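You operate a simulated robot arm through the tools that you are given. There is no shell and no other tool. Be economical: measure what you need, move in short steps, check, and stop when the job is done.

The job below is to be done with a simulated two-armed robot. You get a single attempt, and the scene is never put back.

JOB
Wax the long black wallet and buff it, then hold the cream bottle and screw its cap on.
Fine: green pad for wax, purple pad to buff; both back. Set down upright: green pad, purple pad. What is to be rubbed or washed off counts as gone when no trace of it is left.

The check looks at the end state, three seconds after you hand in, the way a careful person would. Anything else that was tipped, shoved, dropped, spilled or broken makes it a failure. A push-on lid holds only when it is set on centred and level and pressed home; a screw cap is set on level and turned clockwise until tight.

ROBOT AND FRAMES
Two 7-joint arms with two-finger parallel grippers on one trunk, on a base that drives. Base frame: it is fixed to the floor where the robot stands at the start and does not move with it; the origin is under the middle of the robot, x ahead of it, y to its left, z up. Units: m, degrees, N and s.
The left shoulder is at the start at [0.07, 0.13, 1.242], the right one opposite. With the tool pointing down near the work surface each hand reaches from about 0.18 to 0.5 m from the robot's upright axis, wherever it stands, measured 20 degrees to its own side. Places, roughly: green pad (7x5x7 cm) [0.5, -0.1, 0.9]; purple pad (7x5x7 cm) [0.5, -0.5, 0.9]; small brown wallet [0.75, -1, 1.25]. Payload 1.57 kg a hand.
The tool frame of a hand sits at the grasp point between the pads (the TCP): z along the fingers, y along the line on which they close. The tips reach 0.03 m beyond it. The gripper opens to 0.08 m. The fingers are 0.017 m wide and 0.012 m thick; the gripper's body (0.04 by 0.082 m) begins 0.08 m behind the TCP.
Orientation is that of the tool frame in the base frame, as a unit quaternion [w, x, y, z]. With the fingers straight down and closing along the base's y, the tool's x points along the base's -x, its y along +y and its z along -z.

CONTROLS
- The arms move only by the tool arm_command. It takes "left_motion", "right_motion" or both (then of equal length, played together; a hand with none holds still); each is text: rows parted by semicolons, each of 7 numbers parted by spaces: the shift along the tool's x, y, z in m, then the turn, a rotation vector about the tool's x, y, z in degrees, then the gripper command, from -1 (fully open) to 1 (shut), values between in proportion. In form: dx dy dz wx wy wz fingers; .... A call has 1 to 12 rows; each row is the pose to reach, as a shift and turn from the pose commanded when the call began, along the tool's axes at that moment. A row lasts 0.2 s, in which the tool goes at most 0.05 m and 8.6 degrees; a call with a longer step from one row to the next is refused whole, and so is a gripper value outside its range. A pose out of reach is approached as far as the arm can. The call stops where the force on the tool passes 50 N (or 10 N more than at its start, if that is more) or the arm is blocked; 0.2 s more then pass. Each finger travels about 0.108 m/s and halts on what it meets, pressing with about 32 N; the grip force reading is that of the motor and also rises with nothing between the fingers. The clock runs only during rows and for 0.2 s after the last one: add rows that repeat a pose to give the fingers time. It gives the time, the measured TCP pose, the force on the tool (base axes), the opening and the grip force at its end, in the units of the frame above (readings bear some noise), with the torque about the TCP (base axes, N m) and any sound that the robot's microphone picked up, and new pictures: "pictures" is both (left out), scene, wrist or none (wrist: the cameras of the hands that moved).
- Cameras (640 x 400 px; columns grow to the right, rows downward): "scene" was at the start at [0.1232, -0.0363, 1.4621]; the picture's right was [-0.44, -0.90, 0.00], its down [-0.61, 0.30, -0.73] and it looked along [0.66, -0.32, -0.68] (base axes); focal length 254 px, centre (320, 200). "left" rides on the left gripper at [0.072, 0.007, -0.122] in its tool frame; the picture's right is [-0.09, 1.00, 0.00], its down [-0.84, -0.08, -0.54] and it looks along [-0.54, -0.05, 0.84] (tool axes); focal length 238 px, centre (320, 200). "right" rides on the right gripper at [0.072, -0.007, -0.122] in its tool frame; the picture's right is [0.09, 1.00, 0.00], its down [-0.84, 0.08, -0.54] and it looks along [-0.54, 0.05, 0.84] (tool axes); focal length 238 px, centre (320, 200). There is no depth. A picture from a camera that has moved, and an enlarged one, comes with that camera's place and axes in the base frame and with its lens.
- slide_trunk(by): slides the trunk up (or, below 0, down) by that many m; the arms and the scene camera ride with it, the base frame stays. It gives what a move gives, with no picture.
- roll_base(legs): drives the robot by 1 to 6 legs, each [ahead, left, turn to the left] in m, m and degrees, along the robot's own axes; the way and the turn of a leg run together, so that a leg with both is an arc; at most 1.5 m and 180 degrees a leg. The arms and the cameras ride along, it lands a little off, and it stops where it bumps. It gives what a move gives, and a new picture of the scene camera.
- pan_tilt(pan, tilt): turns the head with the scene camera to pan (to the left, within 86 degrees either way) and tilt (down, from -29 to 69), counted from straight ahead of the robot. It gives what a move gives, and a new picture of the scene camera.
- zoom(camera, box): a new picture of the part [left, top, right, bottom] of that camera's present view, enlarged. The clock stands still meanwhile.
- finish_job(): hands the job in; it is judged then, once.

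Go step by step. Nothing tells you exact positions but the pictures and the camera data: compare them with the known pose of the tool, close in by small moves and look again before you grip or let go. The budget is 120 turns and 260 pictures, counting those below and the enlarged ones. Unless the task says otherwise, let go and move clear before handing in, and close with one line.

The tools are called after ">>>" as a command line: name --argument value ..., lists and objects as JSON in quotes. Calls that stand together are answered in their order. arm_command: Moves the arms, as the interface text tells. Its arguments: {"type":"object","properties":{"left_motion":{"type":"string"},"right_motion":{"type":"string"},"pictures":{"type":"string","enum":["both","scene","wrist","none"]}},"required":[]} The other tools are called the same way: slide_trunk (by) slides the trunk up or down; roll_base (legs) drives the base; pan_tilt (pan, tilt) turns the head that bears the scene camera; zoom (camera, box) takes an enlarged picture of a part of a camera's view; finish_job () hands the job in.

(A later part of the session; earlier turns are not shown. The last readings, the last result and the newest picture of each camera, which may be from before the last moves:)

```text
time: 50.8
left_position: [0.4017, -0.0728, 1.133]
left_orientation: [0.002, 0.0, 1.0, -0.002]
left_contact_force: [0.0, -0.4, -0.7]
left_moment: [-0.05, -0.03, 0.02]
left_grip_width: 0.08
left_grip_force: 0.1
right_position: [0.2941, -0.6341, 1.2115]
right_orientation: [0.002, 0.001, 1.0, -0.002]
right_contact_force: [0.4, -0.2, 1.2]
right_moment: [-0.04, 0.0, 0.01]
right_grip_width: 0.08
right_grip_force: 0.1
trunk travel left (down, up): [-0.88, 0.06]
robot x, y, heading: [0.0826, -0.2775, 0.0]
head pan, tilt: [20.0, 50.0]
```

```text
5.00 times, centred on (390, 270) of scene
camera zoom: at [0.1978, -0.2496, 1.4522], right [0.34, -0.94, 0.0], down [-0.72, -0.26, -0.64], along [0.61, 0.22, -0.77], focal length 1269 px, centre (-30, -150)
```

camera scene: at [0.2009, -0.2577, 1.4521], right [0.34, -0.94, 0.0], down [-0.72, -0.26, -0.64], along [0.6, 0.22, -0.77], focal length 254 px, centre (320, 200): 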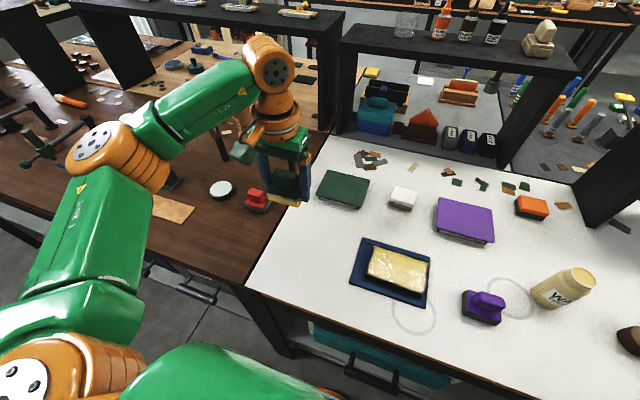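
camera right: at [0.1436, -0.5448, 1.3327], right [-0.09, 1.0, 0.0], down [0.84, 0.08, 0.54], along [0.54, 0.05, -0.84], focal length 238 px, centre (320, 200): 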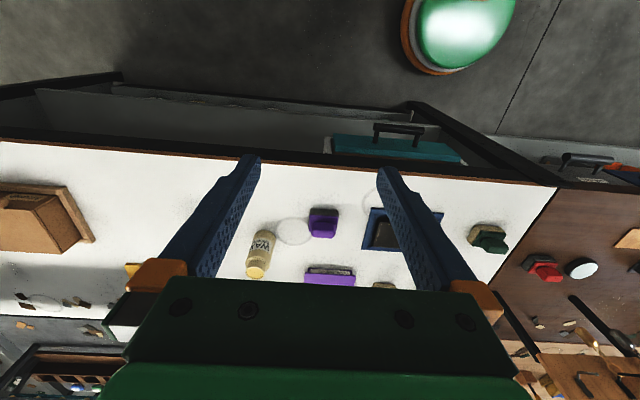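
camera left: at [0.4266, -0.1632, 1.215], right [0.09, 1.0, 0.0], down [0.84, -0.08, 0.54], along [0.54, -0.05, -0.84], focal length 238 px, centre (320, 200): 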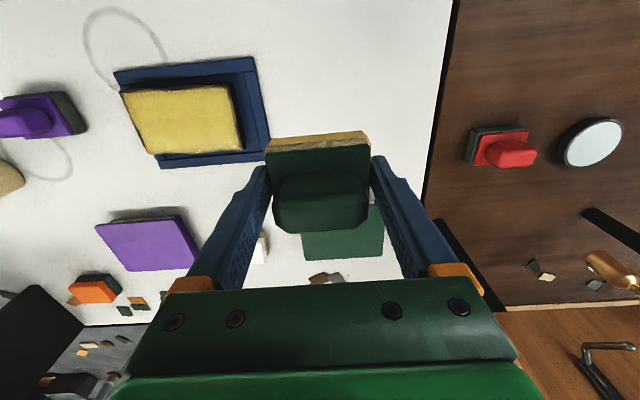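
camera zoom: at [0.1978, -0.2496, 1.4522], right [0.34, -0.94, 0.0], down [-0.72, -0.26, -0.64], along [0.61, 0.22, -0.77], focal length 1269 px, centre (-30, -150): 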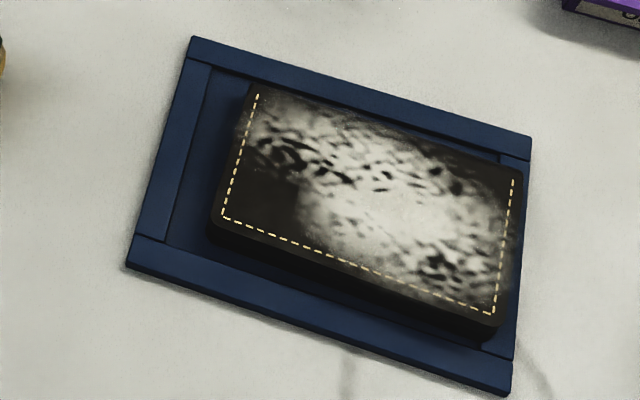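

Haze has formed in patches; it needs buffing. Now bringing the right hand over the purple pad.

>>> arm_command --right_motion "-0.03 0.03 0.02 0 0 0 -1; -0.06 0.06 0.04 0 0 0 -1; -0.09 0.08 0.06 0 0 0 -1; -0.115 0.10 0.08 0 0 0 -1; -0.13 0.12 0.10 0 0 0 -1; -0.13 0.12 0.10 0 0 0 -1" --pictures "wrist"

>>> zoom --camera "right" --box '[200, 50, 440, 200]'

```text
time: 52.2
left_position: [0.4023, -0.0736, 1.1329]
left_orientation: [0.001, 0.0, 1.0, -0.001]
left_contact_force: [-0.1, -1.0, 0.2]
left_moment: [-0.02, -0.02, -0.01]
left_grip_width: 0.0799
left_grip_force: 0.0
right_position: [0.4316, -0.5609, 1.1209]
right_orientation: [0.001, 0.0, 1.0, -0.001]
right_contact_force: [-0.6, 1.0, -0.6]
right_moment: [0.04, -0.02, 0.02]
right_grip_width: 0.08
right_grip_force: 0.1
right hand out of reach, approached as far as the arm can: row 3, 4, 5, 6
trunk travel left (down, up): [-0.88, 0.06]
robot x, y, heading: [0.0808, -0.2809, -0.2]
head pan, tilt: [20.0, 50.0]
camera right: at [0.3599, -0.5681, 1.2434], right [-0.09, 1.0, 0.0], down [0.84, 0.08, 0.54], along [0.54, 0.05, -0.84], focal length 238 px, centre (320, 200)
```

right: 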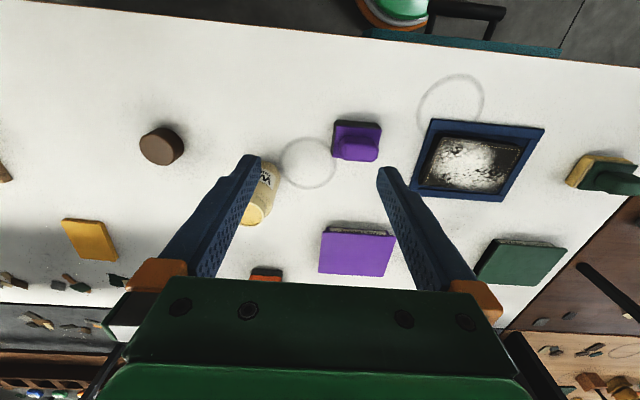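

```text
2.67 times, centred on (320, 125) of right
camera zoom: at [0.3599, -0.5681, 1.2434], right [-0.09, 1.0, 0.0], down [0.84, 0.08, 0.54], along [0.54, 0.05, -0.84], focal length 636 px, centre (320, 400)
```

zoom: 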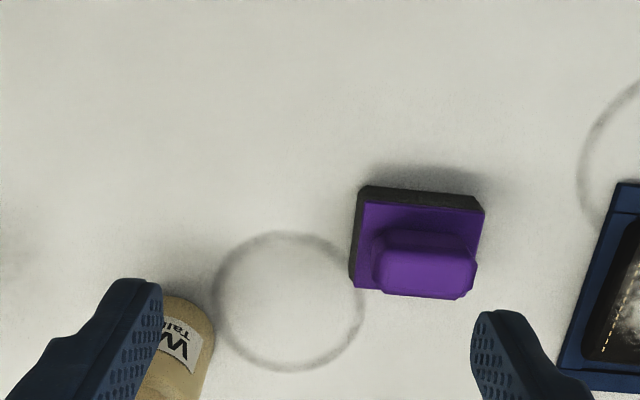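

The right hand stalled short. I'll test whether it can continue toward the pad.

>>> arm_command --right_motion "0 0.01 0 0 0 0 -1; 0 0.02 0 0 0 0 -1; 0 0.03 0 0 0 0 -1; -0.01 0.04 0.01 0 0 0 -1; -0.02 0.05 0.02 0 0 0 -1; -0.02 0.05 0.02 0 0 0 -1" --pictures "scene"

```text
time: 53.6
left_position: [0.4033, -0.0747, 1.1322]
left_orientation: [0.001, -0.001, 1.0, -0.001]
left_contact_force: [1.4, 0.1, -0.1]
left_moment: [0.02, 0.02, 0.03]
left_grip_width: 0.0801
left_grip_force: 0.0
right_position: [0.4746, -0.5375, 1.0995]
right_orientation: [0.0, 0.001, 1.0, 0.0]
right_contact_force: [0.3, 0.3, 0.2]
right_moment: [-0.01, 0.01, -0.02]
right_grip_width: 0.0801
right_grip_force: 0.1
right hand out of reach, approached as far as the arm can: row 1, 2, 3, 4, 5, 6
trunk travel left (down, up): [-0.88, 0.06]
robot x, y, heading: [0.0747, -0.2832, -0.2]
head pan, tilt: [20.0, 50.0]
camera scene: at [0.2006, -0.2527, 1.452], right [0.34, -0.94, 0.0], down [-0.72, -0.26, -0.64], along [0.6, 0.22, -0.77], focal length 254 px, centre (320, 200)
```

scene: 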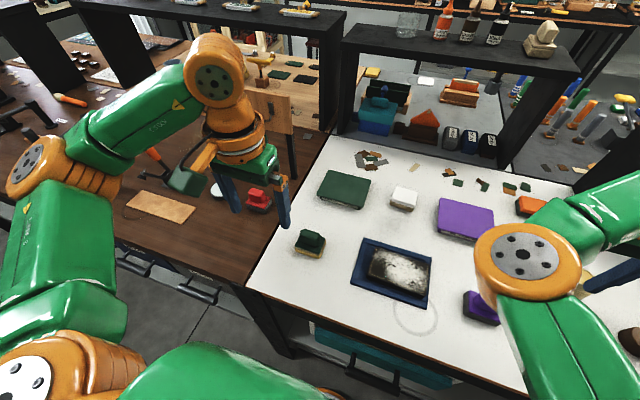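

It is creeping there. I'll hold once more to see where it settles.

>>> arm_command --right_motion "0 0 0 0 0 0 -1; 0 0 0 0 0 0 -1; 0 0 0 0 0 0 -1; 0 0 0 0 0 0 -1; 0 0 0 0 0 0 -1" --pictures "none"

```text
time: 54.8
left_position: [0.4037, -0.0753, 1.1328]
left_orientation: [-0.001, 0.0, 1.0, -0.001]
left_contact_force: [-0.7, -1.1, 0.0]
left_moment: [0.0, 0.01, -0.02]
left_grip_width: 0.08
left_grip_force: 0.0
right_position: [0.4738, -0.5373, 1.1003]
right_orientation: [0.0, 0.001, 1.0, -0.001]
right_contact_force: [0.2, 0.3, -0.3]
right_moment: [0.03, 0.01, 0.02]
right_grip_width: 0.0801
right_grip_force: 0.1
trunk travel left (down, up): [-0.88, 0.06]
robot x, y, heading: [0.0784, -0.2771, -0.2]
head pan, tilt: [20.0, 50.0]
```

The left arm has been much more dependable, so I'll use it for the buffing too. Retracting the right hand first.

>>> arm_command --right_motion "0.02 -0.01 -0.03 0 0 0 -1; 0.05 -0.03 -0.06 0 0 0 -1; 0.08 -0.05 -0.09 0 0 0 -1; 0.11 -0.08 -0.11 0 0 0 -1; 0.14 -0.10 -0.12 0 0 0 -1; 0.17 -0.12 -0.12 0 0 0 -1" --left_motion "0 -0.02 0 0 0 0 -1; 0 -0.04 0 0 0 0 -1; 0 -0.06 0 0 0 0 -1; 0 -0.06 0 0 0 0 -1; 0 -0.06 0 0 0 0 -1; 0 -0.06 0 0 0 0 -1" --pictures "none"

>>> roll_base --legs '[[0.0, -0.36, 0]]'

```text
time: 56.2
left_position: [0.4037, -0.1363, 1.1351]
left_orientation: [0.001, 0.0, 1.0, 0.0]
left_contact_force: [0.1, -0.3, -0.6]
left_moment: [0.0, 0.01, -0.01]
left_grip_width: 0.08
left_grip_force: 0.1
right_position: [0.2992, -0.6588, 1.2201]
right_orientation: [0.001, 0.001, 1.0, 0.0]
right_contact_force: [0.3, -0.9, -0.4]
right_moment: [0.01, 0.0, 0.03]
right_grip_width: 0.08
right_grip_force: 0.0
right hand out of reach, approached as far as the arm can: row 1
trunk travel left (down, up): [-0.88, 0.06]
robot x, y, heading: [0.0775, -0.2783, -0.2]
head pan, tilt: [20.0, 50.0]
```

```text
time: 58.5
left_position: [0.4034, -0.4875, 1.133]
left_orientation: [-0.001, -0.001, 1.0, -0.001]
left_contact_force: [0.3, -1.1, -0.3]
left_moment: [-0.04, 0.0, -0.01]
left_grip_width: 0.0798
left_grip_force: 0.0
right_position: [0.3028, -1.0094, 1.2215]
right_orientation: [0.0, 0.0, 1.0, -0.002]
right_contact_force: [-0.2, -0.2, 0.1]
right_moment: [-0.01, 0.0, 0.01]
right_grip_width: 0.0799
right_grip_force: 0.0
trunk travel left (down, up): [-0.88, 0.06]
robot x, y, heading: [0.0779, -0.6346, -0.0]
head pan, tilt: [20.0, 50.0]
camera scene: at [0.2007, -0.6052, 1.4519], right [0.34, -0.94, 0.0], down [-0.72, -0.26, -0.64], along [0.6, 0.22, -0.77], focal length 254 px, centre (320, 200)
```

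scene: 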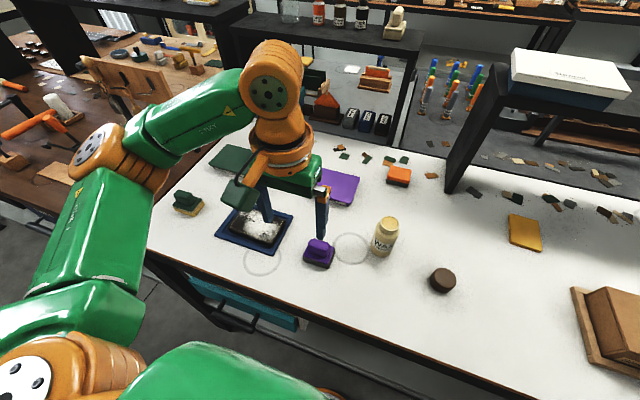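

Moving the left hand above the purple pad.

>>> arm_command --left_motion "-0.03 -0.01 0.03 0 0 0 -1; -0.06 -0.02 0.06 0 0 0 -1; -0.066 -0.02 0.10 0 0 0 -1; -0.066 -0.02 0.113 0 0 0 -1; -0.066 -0.02 0.113 0 0 0 -1" --pictures "none"

>>> zoom --camera "left" --box '[200, 60, 440, 210]'

```text
time: 59.7
left_position: [0.4698, -0.5103, 1.02]
left_orientation: [-0.001, 0.0, 1.0, 0.0]
left_contact_force: [0.5, -0.1, -0.3]
left_moment: [0.03, 0.03, 0.01]
left_grip_width: 0.0799
left_grip_force: 0.1
right_position: [0.3014, -1.0119, 1.22]
right_orientation: [-0.001, 0.0, 1.0, -0.001]
right_contact_force: [-0.6, 0.3, 0.4]
right_moment: [-0.01, -0.01, 0.05]
right_grip_width: 0.0801
right_grip_force: 0.1
trunk travel left (down, up): [-0.88, 0.06]
robot x, y, heading: [0.0785, -0.6366, 0.1]
head pan, tilt: [20.0, 50.0]
```

```text
2.67 times, centred on (320, 135) of left
camera zoom: at [0.3973, -0.5036, 1.1418], right [0.09, 1.0, 0.0], down [0.84, -0.08, 0.54], along [0.54, -0.05, -0.84], focal length 636 px, centre (320, 373)
```

zoom: 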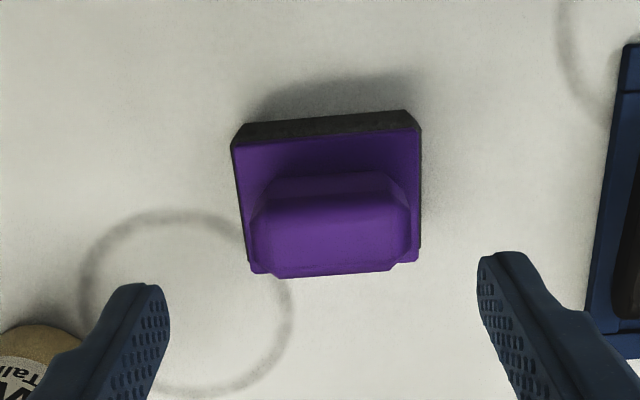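

Aligned closely; target grip (0.475,-0.507,0.934). Descending.

>>> arm_command --left_motion "-0.005 0.0035 0.03 0 0 0 -1; -0.005 0.0035 0.06 0 0 0 -1; -0.005 0.0035 0.08 0 0 0 -1; -0.005 0.0035 0.086 0 0 0 -1; -0.005 0.0035 0.086 0 0 0 -1" --pictures "none"

>>> zoom --camera "left" --box '[200, 60, 440, 230]'

>>> zoom --camera "scene" --box '[240, 180, 400, 300]'

```text
time: 60.9
left_position: [0.4761, -0.5085, 0.9341]
left_orientation: [0.0, 0.0, 1.0, -0.001]
left_contact_force: [0.0, 0.9, -0.5]
left_moment: [-0.01, 0.0, -0.05]
left_grip_width: 0.0804
left_grip_force: 0.1
right_position: [0.3019, -1.0133, 1.2197]
right_orientation: [0.0, -0.001, 1.0, -0.001]
right_contact_force: [0.6, 1.0, 0.4]
right_moment: [0.03, -0.02, 0.02]
right_grip_width: 0.0799
right_grip_force: 0.0
trunk travel left (down, up): [-0.88, 0.06]
robot x, y, heading: [0.0779, -0.6357, 0.0]
head pan, tilt: [20.0, 50.0]
```

```text
2.35 times, centred on (320, 145) of left
camera zoom: at [0.4025, -0.5002, 1.0566], right [0.09, 1.0, 0.0], down [0.84, -0.08, 0.54], along [0.54, -0.05, -0.84], focal length 561 px, centre (320, 329)
```

zoom: 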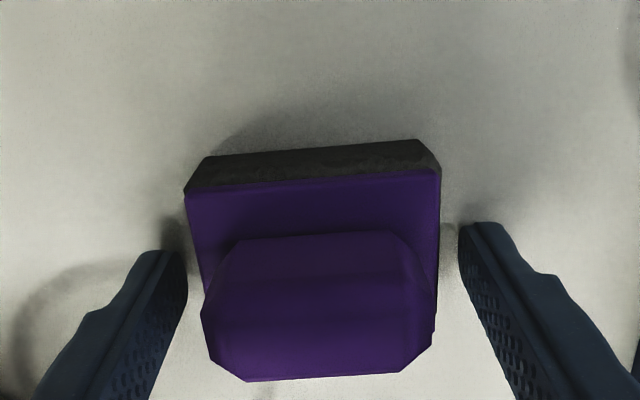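

```text
3.33 times, centred on (320, 240) of scene
camera zoom: at [0.2007, -0.6083, 1.452], right [0.34, -0.94, 0.0], down [-0.72, -0.26, -0.64], along [0.6, 0.22, -0.77], focal length 846 px, centre (320, 67)
```

zoom: 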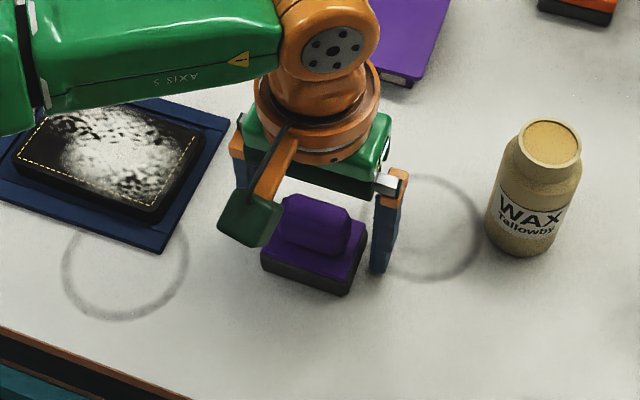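

Shift back 4 mm and close.

>>> arm_command --left_motion "0.004 0 0 0 0 0 -1; 0.004 0 0 0 0 0 0; 0.004 0 0 0 0 0 1; 0.004 0 0 0 0 0 1; 0.004 0 0 0 0 0 1" --pictures "none"

```text
time: 62.1
left_position: [0.4715, -0.5069, 0.9344]
left_orientation: [0.001, -0.001, 1.0, 0.0]
left_contact_force: [-0.5, 0.6, -0.1]
left_moment: [0.03, -0.04, 0.01]
left_grip_width: 0.0642
left_grip_force: 31.8
right_position: [0.3012, -1.0117, 1.2198]
right_orientation: [-0.001, -0.001, 1.0, -0.001]
right_contact_force: [-0.7, 0.8, -0.2]
right_moment: [-0.02, -0.02, 0.02]
right_grip_width: 0.0798
right_grip_force: 0.2
trunk travel left (down, up): [-0.88, 0.06]
robot x, y, heading: [0.0818, -0.6349, -0.2]
head pan, tilt: [20.0, 50.0]
```

Gripped (64 mm). Lift and drive back left to the wallet.

>>> arm_command --left_motion "0 0 -0.04 0 0 0 1; 0 0 -0.08 0 0 0 1; 0 0 -0.10 0 0 0 1; 0 0 -0.10 0 0 0 1" --pictures "none"

>>> roll_base --legs '[[0.0, 0.17, 0]]'

>>> zoom --camera "scene" --box '[240, 160, 400, 280]'

```text
time: 63.1
left_position: [0.4715, -0.5063, 1.0346]
left_orientation: [0.0, 0.0, 1.0, -0.001]
left_contact_force: [0.0, -0.5, -1.2]
left_moment: [0.03, -0.02, 0.01]
left_grip_width: 0.064
left_grip_force: 32.2
right_position: [0.3024, -1.0112, 1.2197]
right_orientation: [-0.001, 0.0, 1.0, -0.001]
right_contact_force: [-0.2, 0.9, -0.4]
right_moment: [0.01, 0.0, -0.03]
right_grip_width: 0.08
right_grip_force: 0.0
trunk travel left (down, up): [-0.88, 0.06]
robot x, y, heading: [0.0788, -0.6328, 0.0]
head pan, tilt: [20.0, 50.0]
```

```text
time: 64.6
left_position: [0.4715, -0.3417, 1.0342]
left_orientation: [0.0, 0.001, 1.0, 0.0]
left_contact_force: [0.5, 0.1, -0.7]
left_moment: [0.02, -0.02, 0.01]
left_grip_width: 0.0639
left_grip_force: 31.7
right_position: [0.3022, -0.8487, 1.2173]
right_orientation: [0.0, 0.0, 1.0, 0.0]
right_contact_force: [0.3, -1.4, -0.4]
right_moment: [0.0, 0.0, 0.03]
right_grip_width: 0.0801
right_grip_force: 0.1
trunk travel left (down, up): [-0.88, 0.06]
robot x, y, heading: [0.0798, -0.4642, 0.1]
head pan, tilt: [20.0, 50.0]
camera scene: at [0.2009, -0.4448, 1.4521], right [0.34, -0.94, 0.0], down [-0.72, -0.26, -0.64], along [0.6, 0.22, -0.77], focal length 254 px, centre (320, 200)
```

scene: 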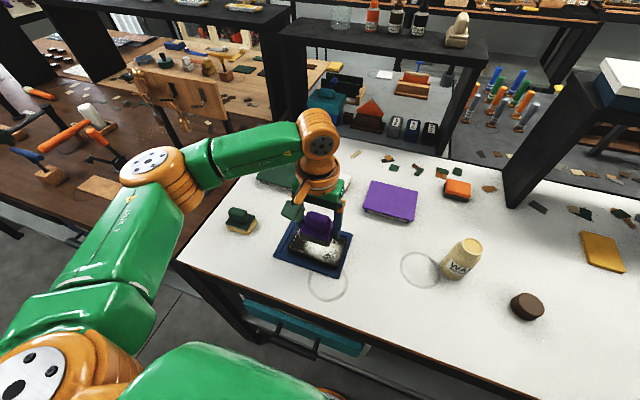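

```text
3.33 times, centred on (320, 220) of scene
camera zoom: at [0.2009, -0.4448, 1.4521], right [0.34, -0.94, 0.0], down [-0.72, -0.26, -0.64], along [0.6, 0.22, -0.77], focal length 846 px, centre (320, 133)
```

zoom: 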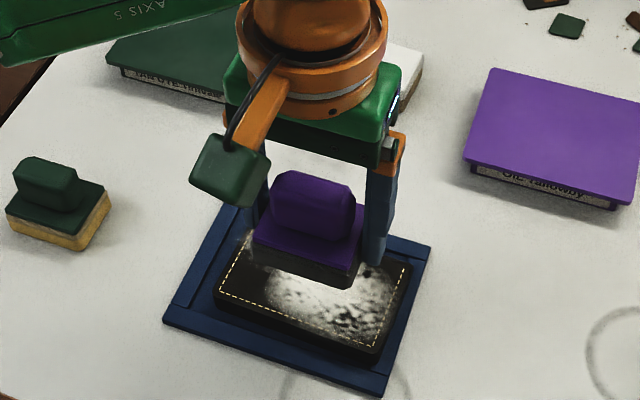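

Starting buffing sweeps; lift comes in the next call.

>>> arm_command --left_motion "0.0085 0.034 0.035 0 0 0 1; 0.0085 0.034 0.07 0 0 0 1; 0.0055 0.030 0.079 0 0 0 1; 0.0085 -0.01 0.079 0 0 0 1; 0.0085 -0.053 0.079 0 0 0 1; -0.018 -0.053 0.079 0 0 0 1; -0.018 -0.01 0.079 0 0 0 1; -0.018 0.036 0.079 0 0 0 1; -0.046 0.036 0.079 0 0 0 1; -0.046 -0.01 0.079 0 0 0 1; -0.046 -0.053 0.079 0 0 0 1; -0.03 -0.02 0.077 0 0 0 1" --pictures "none"

```text
time: 67.2
left_position: [0.5048, -0.3736, 0.9576]
left_orientation: [0.002, 0.001, 1.0, 0.001]
left_contact_force: [18.1, -10.2, 27.0]
left_moment: [-0.81, -0.6, 0.32]
left_grip_width: 0.064
left_grip_force: 31.6
right_position: [0.3028, -0.8591, 1.2146]
right_orientation: [-0.001, 0.003, 1.0, 0.004]
right_contact_force: [0.3, -0.1, -1.3]
right_moment: [0.02, 0.01, 0.02]
right_grip_width: 0.0801
right_grip_force: 0.0
trunk travel left (down, up): [-0.88, 0.06]
robot x, y, heading: [0.0801, -0.4674, -0.2]
head pan, tilt: [20.0, 50.0]
```

>>> arm_command --left_motion "0 0 -0.02 0 0 0 1; 0 0 -0.06 0 0 0 1; 0 0.04 -0.09 0 0 0 1; 0 0.08 -0.09 0 0 0 1; 0 0.12 -0.09 0 0 0 1; 0 0.16 -0.09 0 0 0 1" --pictures "wrist"

>>> zoom --camera "scene" --box '[270, 205, 360, 280]'

>>> zoom --camera "left" --box '[60, 20, 300, 200]'

```text
time: 68.6
left_position: [0.4995, -0.1976, 1.0486]
left_orientation: [0.0, 0.001, 1.0, -0.001]
left_contact_force: [-0.6, -0.1, -0.9]
left_moment: [-0.02, -0.01, 0.01]
left_grip_width: 0.0637
left_grip_force: 31.7
right_position: [0.3027, -0.8441, 1.221]
right_orientation: [0.0, -0.001, 1.0, 0.0]
right_contact_force: [0.2, 0.1, -0.1]
right_moment: [0.0, -0.01, 0.01]
right_grip_width: 0.0802
right_grip_force: 0.2
trunk travel left (down, up): [-0.88, 0.06]
robot x, y, heading: [0.0804, -0.4664, -0.0]
head pan, tilt: [20.0, 50.0]
camera left: at [0.4271, -0.1905, 1.1703], right [0.09, 1.0, 0.0], down [0.84, -0.08, 0.54], along [0.54, -0.05, -0.84], focal length 238 px, centre (320, 200)
```

left: 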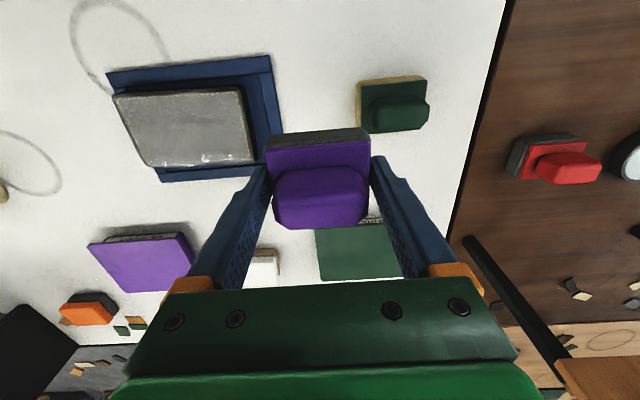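

```text
5.33 times, centred on (315, 242) of scene
camera zoom: at [0.2004, -0.4393, 1.452], right [0.34, -0.94, 0.0], down [-0.72, -0.26, -0.64], along [0.6, 0.22, -0.77], focal length 1354 px, centre (347, -27)
```

zoom: 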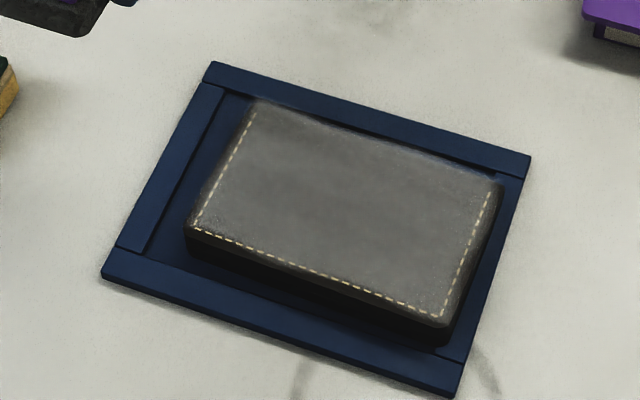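

```text
2.22 times, centred on (180, 110) of left
camera zoom: at [0.4271, -0.1905, 1.1703], right [0.09, 1.0, 0.0], down [0.84, -0.08, 0.54], along [0.54, -0.05, -0.84], focal length 530 px, centre (631, 400)
```

zoom: 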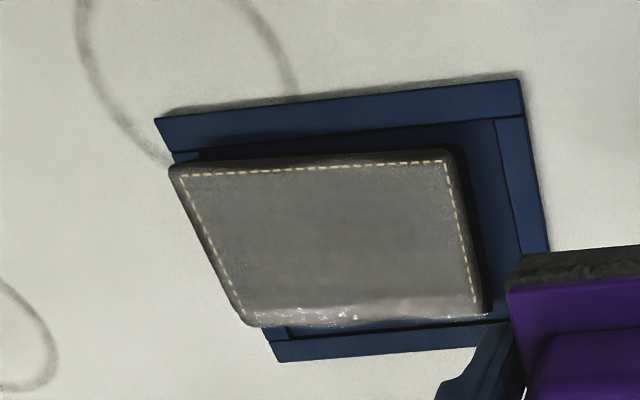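

The purple pad is buffing it to an even grey haze, thicker at the far strip; more passes are needed. Going back for a thorough second round.

>>> arm_command --left_motion "0 -0.045 0 0 0 0 1; 0 -0.09 0 0 0 0 1; -0.01 -0.115 0.03 0 0 0 1; -0.024 -0.115 0.065 0 0 0 1; -0.024 -0.115 0.092 0 0 0 1; -0.024 -0.155 0.092 0 0 0 1; -0.024 -0.192 0.092 0 0 0 1; -0.024 -0.15 0.092 0 0 0 1; -0.024 -0.105 0.092 0 0 0 1; -0.024 -0.15 0.092 0 0 0 1; -0.024 -0.192 0.092 0 0 0 1; -0.005 -0.16 0.090 0 0 0 1" --pictures "none"

```text
time: 71.2
left_position: [0.5114, -0.3724, 0.9581]
left_orientation: [0.0, 0.002, 1.0, 0.0]
left_contact_force: [12.6, -10.5, 24.1]
left_moment: [-0.9, -0.58, 0.26]
left_grip_width: 0.0645
left_grip_force: 32.0
right_position: [0.3042, -0.8578, 1.2148]
right_orientation: [-0.002, 0.003, 1.0, 0.004]
right_contact_force: [-0.1, -1.2, 0.4]
right_moment: [0.05, 0.03, -0.02]
right_grip_width: 0.0799
right_grip_force: 0.1
trunk travel left (down, up): [-0.88, 0.06]
robot x, y, heading: [0.0801, -0.4667, -0.2]
head pan, tilt: [20.0, 50.0]
```

>>> arm_command --left_motion "0.02 -0.033 0.002 0 0 0 1; 0.02 0.01 0.002 0 0 0 1; 0.02 0.055 0.002 0 0 0 1; 0.02 0.01 0.002 0 0 0 1; 0.02 -0.033 0.002 0 0 0 1; 0.043 -0.033 0.002 0 0 0 1; 0.043 0.01 0.002 0 0 0 1; 0.043 0.055 0.002 0 0 0 1; 0.043 0.01 0.002 0 0 0 1; 0.043 -0.033 0.002 0 0 0 1; 0.02 0 0 0 0 0 1; 0.02 0 -0.04 0 0 0 1" --pictures "none"

>>> zoom --camera "scene" --box '[250, 195, 370, 285]'

```text
time: 71.6
left_position: [0.4941, -0.3778, 0.9567]
left_orientation: [0.007, -0.004, 1.0, 0.003]
left_contact_force: [3.4, 11.7, 15.8]
left_moment: [0.28, 0.23, -0.22]
left_grip_width: 0.0642
left_grip_force: 31.4
right_position: [0.3008, -0.8421, 1.22]
right_orientation: [0.001, -0.001, 1.0, -0.002]
right_contact_force: [0.6, 0.1, -0.4]
right_moment: [0.02, -0.02, -0.02]
right_grip_width: 0.0803
right_grip_force: 0.0
trunk travel left (down, up): [-0.88, 0.06]
robot x, y, heading: [0.0811, -0.4653, 0.3]
head pan, tilt: [20.0, 50.0]
stopped in row 2 (left hand): the force on the tool passed its limit at 53 N (the readings are from after the stop); the commanded pose is now the measured one
```

```text
4.44 times, centred on (310, 240) of scene
camera zoom: at [0.1988, -0.4368, 1.4518], right [0.34, -0.94, 0.0], down [-0.72, -0.27, -0.64], along [0.6, 0.22, -0.77], focal length 1128 px, centre (364, 22)
```

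zoom: 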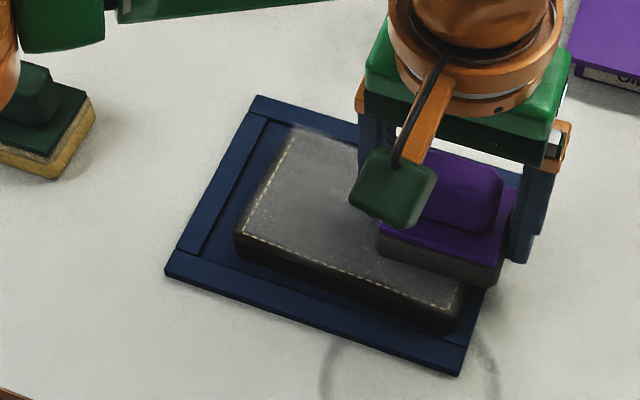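

Pressure was a bit high; continue lighter.

>>> arm_command --left_motion "0.005 0.03 -0.0005 0 0 0 1; 0.005 0.07 -0.0005 0 0 0 1; 0.005 0.03 -0.0005 0 0 0 1; 0.005 -0.015 -0.0005 0 0 0 1; 0.03 -0.015 -0.0005 0 0 0 1; 0.03 0.03 -0.0005 0 0 0 1; 0.03 0.072 -0.0005 0 0 0 1; 0.03 0.03 -0.0005 0 0 0 1; 0.03 -0.015 -0.0005 0 0 0 1; 0.015 0.02 -0.001 0 0 0 1; 0.01 0.02 -0.04 0 0 0 1; 0.01 0.02 -0.08 0 0 0 1" --pictures "none"

>>> zoom --camera "scene" --box '[250, 195, 370, 285]'

```text
time: 74.2
left_position: [0.4818, -0.3616, 1.0379]
left_orientation: [0.004, -0.004, 1.0, 0.004]
left_contact_force: [0.2, -0.9, -0.7]
left_moment: [0.02, -0.03, 0.01]
left_grip_width: 0.064
left_grip_force: 32.3
right_position: [0.301, -0.8459, 1.2196]
right_orientation: [0.001, 0.0, 1.0, 0.0]
right_contact_force: [-0.2, -0.1, -0.5]
right_moment: [0.01, -0.01, -0.03]
right_grip_width: 0.0801
right_grip_force: 0.0
trunk travel left (down, up): [-0.88, 0.06]
robot x, y, heading: [0.0831, -0.4677, 0.2]
head pan, tilt: [20.0, 50.0]
```

```text
4.44 times, centred on (310, 240) of scene
camera zoom: at [0.2, -0.4424, 1.4521], right [0.34, -0.94, 0.0], down [-0.72, -0.26, -0.64], along [0.6, 0.22, -0.77], focal length 1128 px, centre (364, 22)
```

zoom: 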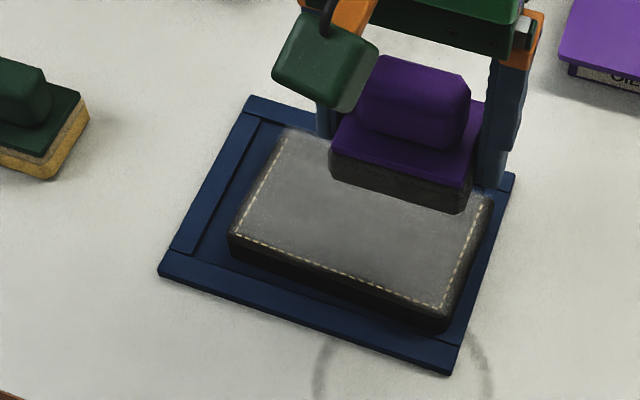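

Let me move off and inspect from both cameras.

>>> arm_command --left_motion "0 0.045 -0.03 0 0 0 1; 0 0.09 -0.06 0 0 0 1; 0 0.13 -0.09 0 0 0 1; 0.02 0.15 -0.11 0 0 0 1; 0.02 0.15 -0.11 0 0 0 1" --pictures "none"

>>> zoom --camera "scene" --box '[270, 205, 360, 280]'

>>> zoom --camera "left" --box '[60, 20, 300, 200]'

>>> zoom --camera "right" --box '[380, 60, 640, 260]'

```text
refused: row 1 steps farther than a row can; nothing moved
```

```text
5.33 times, centred on (315, 242) of scene
camera zoom: at [0.2, -0.4424, 1.4521], right [0.34, -0.94, 0.0], down [-0.72, -0.26, -0.64], along [0.6, 0.22, -0.77], focal length 1354 px, centre (347, -27)
```

zoom: 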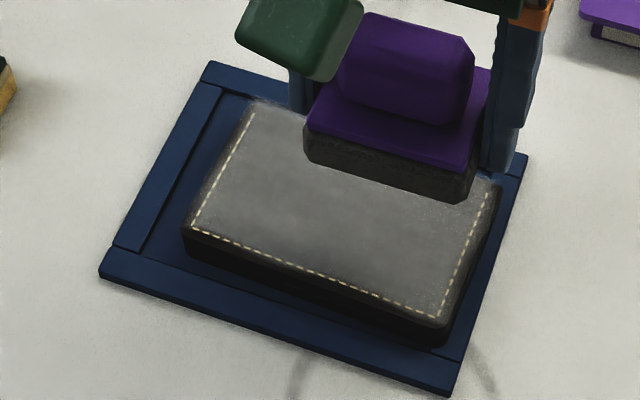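

```text
2.22 times, centred on (180, 110) of left
camera zoom: at [0.4078, -0.3566, 1.1603], right [0.09, 1.0, 0.01], down [0.83, -0.08, 0.55], along [0.55, -0.04, -0.84], focal length 530 px, centre (631, 400)
```

zoom: 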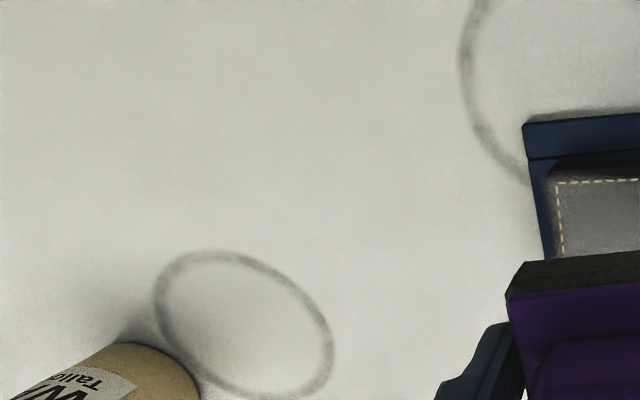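

```text
2.00 times, centred on (510, 160) of right
camera zoom: at [0.2299, -0.854, 1.3419], right [-0.09, 1.0, 0.0], down [0.84, 0.08, 0.54], along [0.54, 0.05, -0.84], focal length 477 px, centre (-60, 280)
```

zoom: 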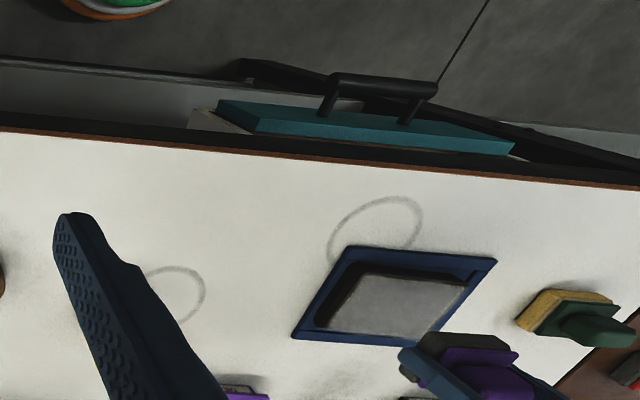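

I must keep steps shorter. Moving clear and inspecting from a higher, closer viewpoint.

>>> arm_command --left_motion "0 0.03 -0.03 0 0 0 1; 0 0.06 -0.06 0 0 0 1; 0 0.09 -0.09 0 0 0 1; 0.02 0.12 -0.11 0 0 0 1; 0.02 0.14 -0.11 0 0 0 1; 0.02 0.14 -0.11 0 0 0 1" --pictures "wrist"

>>> zoom --camera "scene" --box '[270, 205, 360, 280]'

>>> zoom --camera "left" --box '[60, 20, 300, 200]'

```text
time: 75.6
left_position: [0.461, -0.2218, 1.1482]
left_orientation: [0.004, -0.003, 1.0, 0.002]
left_contact_force: [0.4, -0.1, -0.2]
left_moment: [-0.03, 0.02, 0.01]
left_grip_width: 0.064
left_grip_force: 32.2
right_position: [0.3036, -0.8441, 1.2194]
right_orientation: [0.0, 0.0, 1.0, -0.001]
right_contact_force: [-0.3, 0.4, -0.1]
right_moment: [0.0, 0.0, -0.01]
right_grip_width: 0.0799
right_grip_force: 0.1
trunk travel left (down, up): [-0.88, 0.06]
robot x, y, heading: [0.0787, -0.4691, 0.5]
head pan, tilt: [20.0, 50.0]
camera left: at [0.3874, -0.2169, 1.27], right [0.09, 1.0, 0.01], down [0.83, -0.07, 0.55], along [0.55, -0.04, -0.84], focal length 238 px, centre (320, 200)
```

left: 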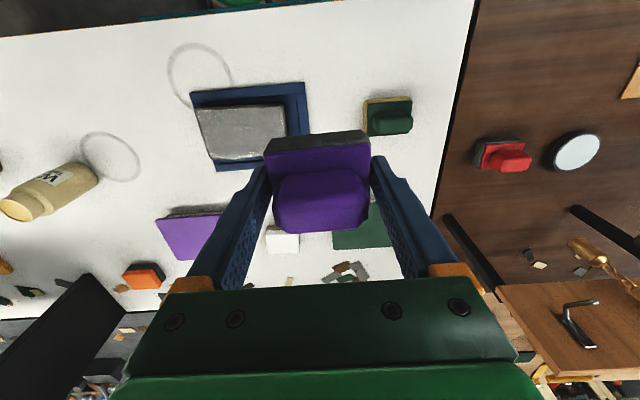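

```text
5.33 times, centred on (315, 242) of scene
camera zoom: at [0.2019, -0.4409, 1.4519], right [0.34, -0.94, 0.0], down [-0.72, -0.26, -0.64], along [0.6, 0.22, -0.77], focal length 1354 px, centre (347, -27)
```

zoom: 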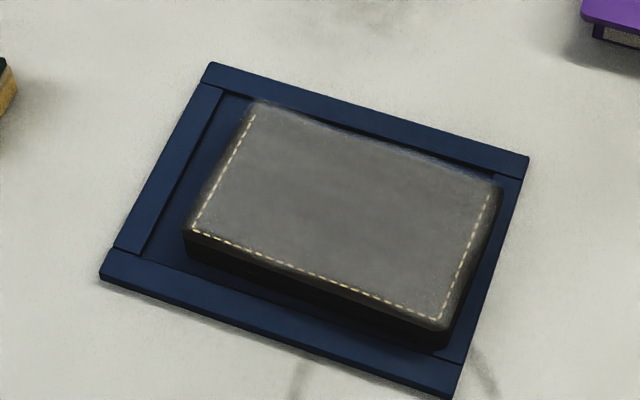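

```text
2.22 times, centred on (180, 110) of left
camera zoom: at [0.3874, -0.2169, 1.27], right [0.09, 1.0, 0.01], down [0.83, -0.07, 0.55], along [0.55, -0.04, -0.84], focal length 530 px, centre (631, 400)
```

zoom: 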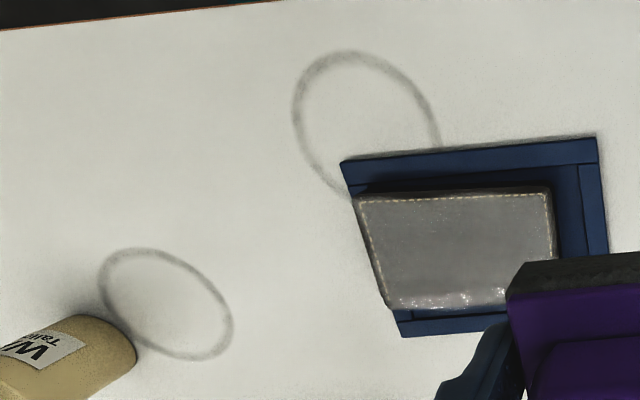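

The far edge still glints and grey haze remains, so more buffing. Approaching far strip first.

>>> arm_command --left_motion "-0.02 -0.03 0.02 0.2 0.4 0.3 1; -0.04 -0.06 0.05 0.2 0.4 0.3 1; -0.055 -0.085 0.08 0.2 0.4 0.3 1; -0.064 -0.09 0.12 0.2 0.4 0.3 1; -0.064 -0.09 0.16 0.2 0.4 0.3 1; -0.064 -0.09 0.185 0.2 0.4 0.3 1; -0.064 -0.09 0.185 0.2 0.4 0.3 1" --pictures "none"

```text
time: 77.2
left_position: [0.5275, -0.312, 0.9627]
left_orientation: [0.001, 0.0, 1.0, 0.001]
left_contact_force: [-0.3, 0.4, -0.9]
left_moment: [-0.03, -0.04, 0.02]
left_grip_width: 0.0639
left_grip_force: 31.8
right_position: [0.3016, -0.8454, 1.2199]
right_orientation: [-0.001, 0.0, 1.0, -0.002]
right_contact_force: [0.7, 0.3, 0.4]
right_moment: [0.0, 0.02, 0.0]
right_grip_width: 0.0801
right_grip_force: 0.1
trunk travel left (down, up): [-0.88, 0.06]
robot x, y, heading: [0.0826, -0.4661, 0.0]
head pan, tilt: [20.0, 50.0]
```

>>> arm_command --left_motion "0 0 0.0065 0 0 0 1; 0 -0.04 0.0065 0 0 0 1; 0 -0.083 0.0065 0 0 0 1; 0 -0.04 0.0065 0 0 0 1; 0 0.006 0.0065 0 0 0 1; 0 -0.04 0.0065 0 0 0 1; 0 -0.083 0.0065 0 0 0 1; 0.03 -0.083 0.0065 0 0 0 1; 0.03 -0.04 0.0065 0 0 0 1; 0.03 0.006 0.0065 0 0 0 1; 0.03 -0.03 0.005 0 0 0 1; 0.03 -0.03 -0.02 0 0 0 1" --pictures "none"

>>> zoom --camera "scene" --box '[250, 195, 370, 285]'

```text
time: 79.8
left_position: [0.4991, -0.3457, 0.9821]
left_orientation: [0.0, -0.001, 1.0, 0.002]
left_contact_force: [-0.6, -0.5, -0.1]
left_moment: [0.06, 0.0, 0.02]
left_grip_width: 0.0641
left_grip_force: 32.1
right_position: [0.3029, -0.8489, 1.2175]
right_orientation: [0.0, 0.001, 1.0, 0.0]
right_contact_force: [0.0, -0.1, -0.7]
right_moment: [0.06, 0.02, 0.01]
right_grip_width: 0.0801
right_grip_force: 0.1
trunk travel left (down, up): [-0.88, 0.06]
robot x, y, heading: [0.079, -0.4696, 0.1]
head pan, tilt: [20.0, 50.0]
```

```text
4.44 times, centred on (310, 240) of scene
camera zoom: at [0.2016, -0.4451, 1.4519], right [0.34, -0.94, 0.0], down [-0.72, -0.26, -0.64], along [0.6, 0.22, -0.77], focal length 1128 px, centre (364, 22)
```

zoom: 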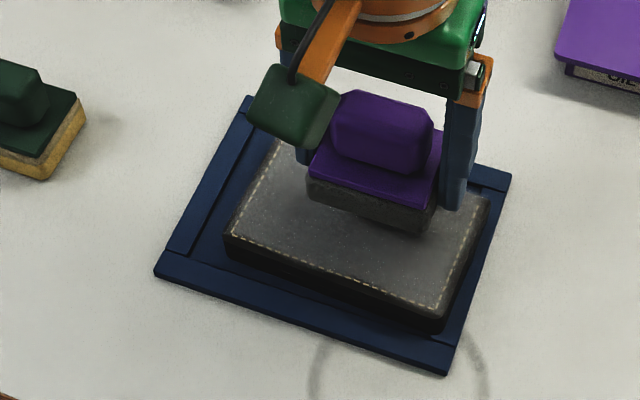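

Near half again.

>>> arm_command --left_motion "0.033 0.03 0.01 0 0 0 1; 0.033 0.034 0.0265 0 0 0 1; 0.033 -0.01 0.0265 0 0 0 1; 0.033 -0.053 0.0265 0 0 0 1; 0.033 -0.01 0.0265 0 0 0 1; 0.033 0.036 0.0265 0 0 0 1; 0.013 0.036 0.0265 0 0 0 1; 0.013 -0.01 0.0265 0 0 0 1; 0.013 -0.053 0.0265 0 0 0 1; 0.01 -0.02 0.024 0 0 0 1; 0.01 -0.02 -0.02 0 0 0 1; 0.01 -0.02 -0.06 0 0 0 1" --pictures "none"

>>> arm_command --left_motion "0 0.03 -0.03 0 0 0 1; 0 0.06 -0.06 0 0 0 1; 0 0.10 -0.07 0 0 0 1; 0 0.14 -0.07 0 0 0 1; 0 0.18 -0.07 0 0 0 1; 0 0.18 -0.07 0 0 0 1" --pictures "none"

>>> zoom --camera "scene" --box '[270, 205, 360, 280]'

>>> zoom --camera "left" --box '[60, 20, 300, 200]'

```text
time: 82.4
left_position: [0.4856, -0.3626, 1.0427]
left_orientation: [0.002, 0.0, 1.0, 0.002]
left_contact_force: [0.2, 0.9, -0.7]
left_moment: [0.05, 0.02, 0.02]
left_grip_width: 0.064
left_grip_force: 32.3
right_position: [0.3012, -0.845, 1.2203]
right_orientation: [0.0, -0.001, 1.0, -0.001]
right_contact_force: [-0.7, -0.8, -0.1]
right_moment: [0.02, -0.01, 0.03]
right_grip_width: 0.08
right_grip_force: 0.0
trunk travel left (down, up): [-0.88, 0.06]
robot x, y, heading: [0.0785, -0.4671, 0.1]
head pan, tilt: [20.0, 50.0]
```

```text
time: 83.8
left_position: [0.4876, -0.1815, 1.1134]
left_orientation: [0.001, -0.001, 1.0, 0.001]
left_contact_force: [-0.1, 0.5, -0.7]
left_moment: [0.0, 0.0, -0.01]
left_grip_width: 0.064
left_grip_force: 32.0
right_position: [0.3028, -0.8445, 1.2194]
right_orientation: [0.001, 0.0, 1.0, -0.001]
right_contact_force: [0.2, 0.6, 0.7]
right_moment: [0.0, 0.0, -0.02]
right_grip_width: 0.0799
right_grip_force: 0.0
trunk travel left (down, up): [-0.88, 0.06]
robot x, y, heading: [0.0829, -0.4639, 0.2]
head pan, tilt: [20.0, 50.0]
```

```text
5.33 times, centred on (315, 242) of scene
camera zoom: at [0.2011, -0.4408, 1.452], right [0.34, -0.94, 0.0], down [-0.72, -0.26, -0.64], along [0.6, 0.22, -0.77], focal length 1354 px, centre (347, -27)
```

zoom: 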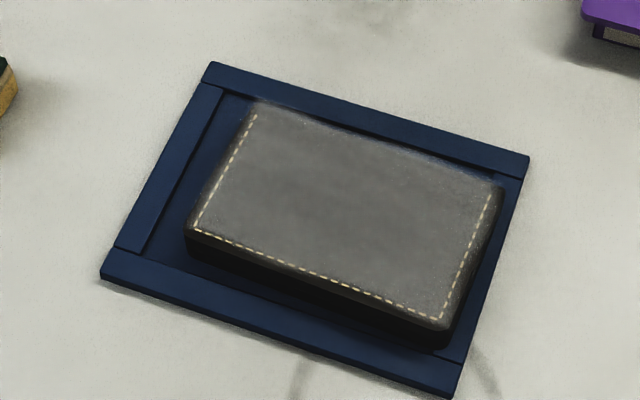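

```text
2.22 times, centred on (180, 110) of left
camera zoom: at [0.4148, -0.1752, 1.2354], right [0.09, 1.0, 0.0], down [0.84, -0.08, 0.54], along [0.54, -0.05, -0.84], focal length 530 px, centre (631, 400)
```

zoom: 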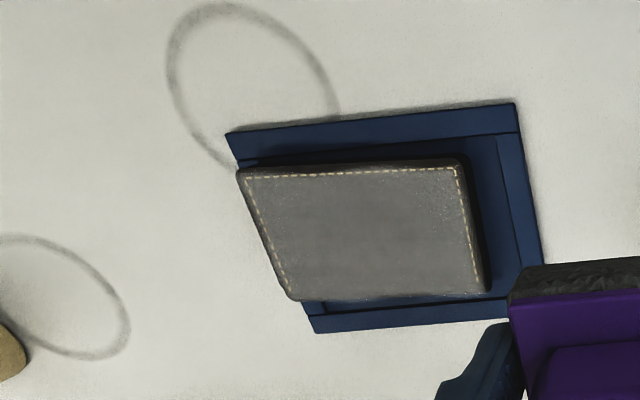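

The far strip is now the same even sheen and extra passes no longer change it. Zooming hard on the edges for leftover specks.

>>> zoom --camera "scene" --box '[300, 210, 350, 260]'

>>> zoom --camera "left" --box '[140, 80, 260, 170]'

```text
8.00 times, centred on (325, 235) of scene
camera zoom: at [0.2011, -0.4408, 1.452], right [0.34, -0.94, 0.0], down [-0.72, -0.26, -0.64], along [0.6, 0.22, -0.77], focal length 2030 px, centre (280, -80)
```

zoom: 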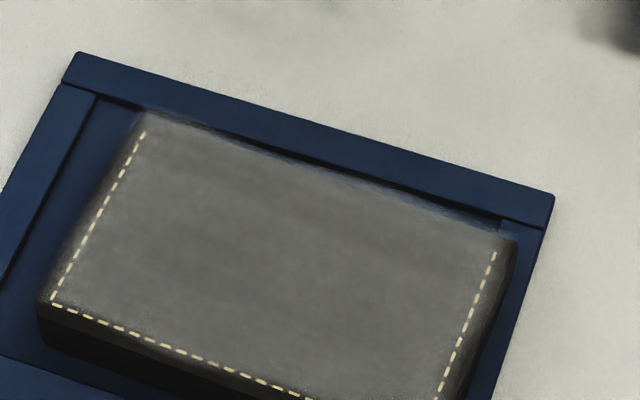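

```text
4.44 times, centred on (200, 125) of left
camera zoom: at [0.4148, -0.1752, 1.2354], right [0.09, 1.0, 0.0], down [0.84, -0.08, 0.54], along [0.54, -0.05, -0.84], focal length 1059 px, centre (853, 533)
```

zoom: 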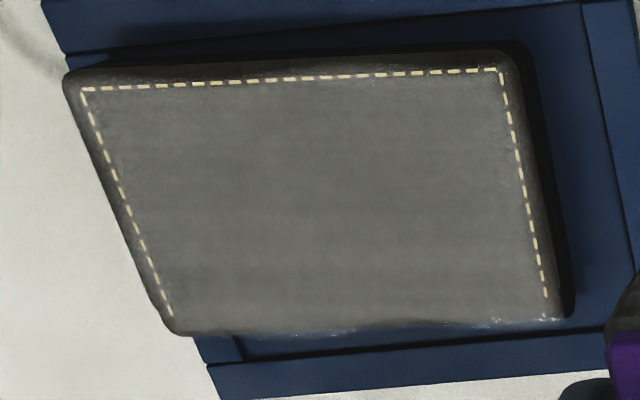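

The film feathers past the edge, so the grey may be dried haze rather than gloss. Test: buff one spot intensively at the left half and compare.

>>> arm_command --left_motion "0 -0.04 0.02 0 0 0 1; 0 -0.08 0.04 0 0 0 1; 0 -0.12 0.06 0 0 0 1; 0 -0.13 0.10 0 0 0 1; 0 -0.13 0.14 0 0 0 1; 0 -0.13 0.15 0 0 0 1; 0 -0.13 0.15 0 0 0 1" --pictures "none"

```text
time: 85.4
left_position: [0.4884, -0.312, 0.9631]
left_orientation: [0.001, -0.001, 1.0, 0.001]
left_contact_force: [0.4, -0.1, -0.3]
left_moment: [-0.01, -0.04, 0.03]
left_grip_width: 0.0642
left_grip_force: 32.2
right_position: [0.3038, -0.8454, 1.2201]
right_orientation: [0.0, 0.0, 1.0, -0.001]
right_contact_force: [-0.2, -0.2, 0.2]
right_moment: [-0.01, 0.0, 0.03]
right_grip_width: 0.0797
right_grip_force: 0.2
trunk travel left (down, up): [-0.88, 0.06]
robot x, y, heading: [0.0814, -0.4704, 0.2]
head pan, tilt: [20.0, 50.0]
```

>>> arm_command --left_motion "0 0 0.007 0 0 0 1; 0.02 0 0.007 0 0 0 1; -0.02 0 0.007 0 0 0 1; 0.02 0 0.007 0 0 0 1; -0.02 0 0.007 0 0 0 1; 0.02 0 0.007 0 0 0 1; -0.02 0 0.007 0 0 0 1; 0.02 0 0.007 0 0 0 1; -0.02 0 0.007 0 0 0 1; 0 0 0.006 0 0 0 1; 0 0.01 -0.03 0 0 0 1; 0 0.04 -0.06 0 0 0 1" --pictures "none"

>>> arm_command --left_motion "0 0.03 -0.02 0 0 0 1; 0 0.07 -0.04 0 0 0 1; 0 0.10 -0.06 0 0 0 1; 0 0.10 -0.06 0 0 0 1" --pictures "none"

>>> zoom --camera "scene" --box '[270, 205, 360, 280]'

>>> zoom --camera "left" --box '[60, 20, 300, 200]'

```text
time: 88.0
left_position: [0.4868, -0.2708, 1.0216]
left_orientation: [0.001, 0.0, 1.0, 0.001]
left_contact_force: [-0.9, -0.4, -0.7]
left_moment: [0.01, 0.01, 0.0]
left_grip_width: 0.0641
left_grip_force: 31.8
right_position: [0.3016, -0.8437, 1.2203]
right_orientation: [0.002, 0.001, 1.0, -0.001]
right_contact_force: [-0.6, -0.3, -0.3]
right_moment: [-0.02, -0.03, 0.0]
right_grip_width: 0.0799
right_grip_force: 0.0
trunk travel left (down, up): [-0.88, 0.06]
robot x, y, heading: [0.0826, -0.4644, 0.2]
head pan, tilt: [20.0, 50.0]
```

```text
time: 89.0
left_position: [0.4885, -0.1727, 1.084]
left_orientation: [0.001, 0.0, 1.0, 0.0]
left_contact_force: [-1.0, 0.0, -0.3]
left_moment: [0.05, 0.03, 0.03]
left_grip_width: 0.0643
left_grip_force: 32.4
right_position: [0.3033, -0.8455, 1.2192]
right_orientation: [0.0, 0.0, 1.0, -0.001]
right_contact_force: [-0.3, -0.1, -0.4]
right_moment: [0.02, -0.01, 0.0]
right_grip_width: 0.0801
right_grip_force: 0.0
trunk travel left (down, up): [-0.88, 0.06]
robot x, y, heading: [0.0817, -0.4639, 0.3]
head pan, tilt: [20.0, 50.0]
```

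```text
5.33 times, centred on (315, 242) of scene
camera zoom: at [0.2014, -0.4409, 1.452], right [0.34, -0.94, 0.0], down [-0.72, -0.26, -0.64], along [0.6, 0.22, -0.77], focal length 1354 px, centre (347, -27)
```

zoom: 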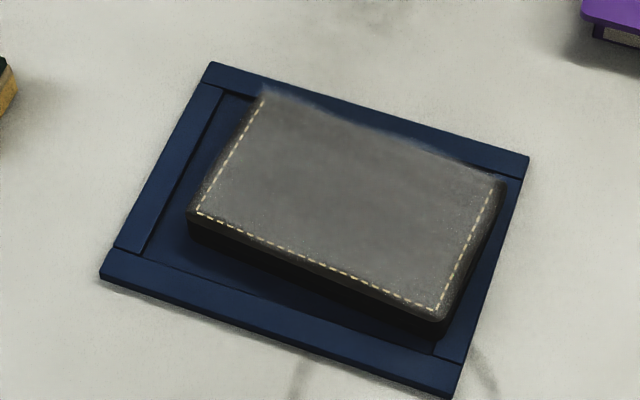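

```text
2.22 times, centred on (180, 110) of left
camera zoom: at [0.4149, -0.1651, 1.2058], right [0.09, 1.0, 0.0], down [0.84, -0.08, 0.54], along [0.54, -0.05, -0.84], focal length 530 px, centre (631, 400)
```

zoom: 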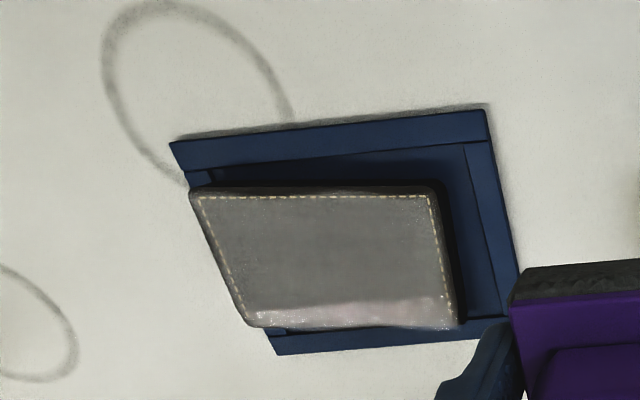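

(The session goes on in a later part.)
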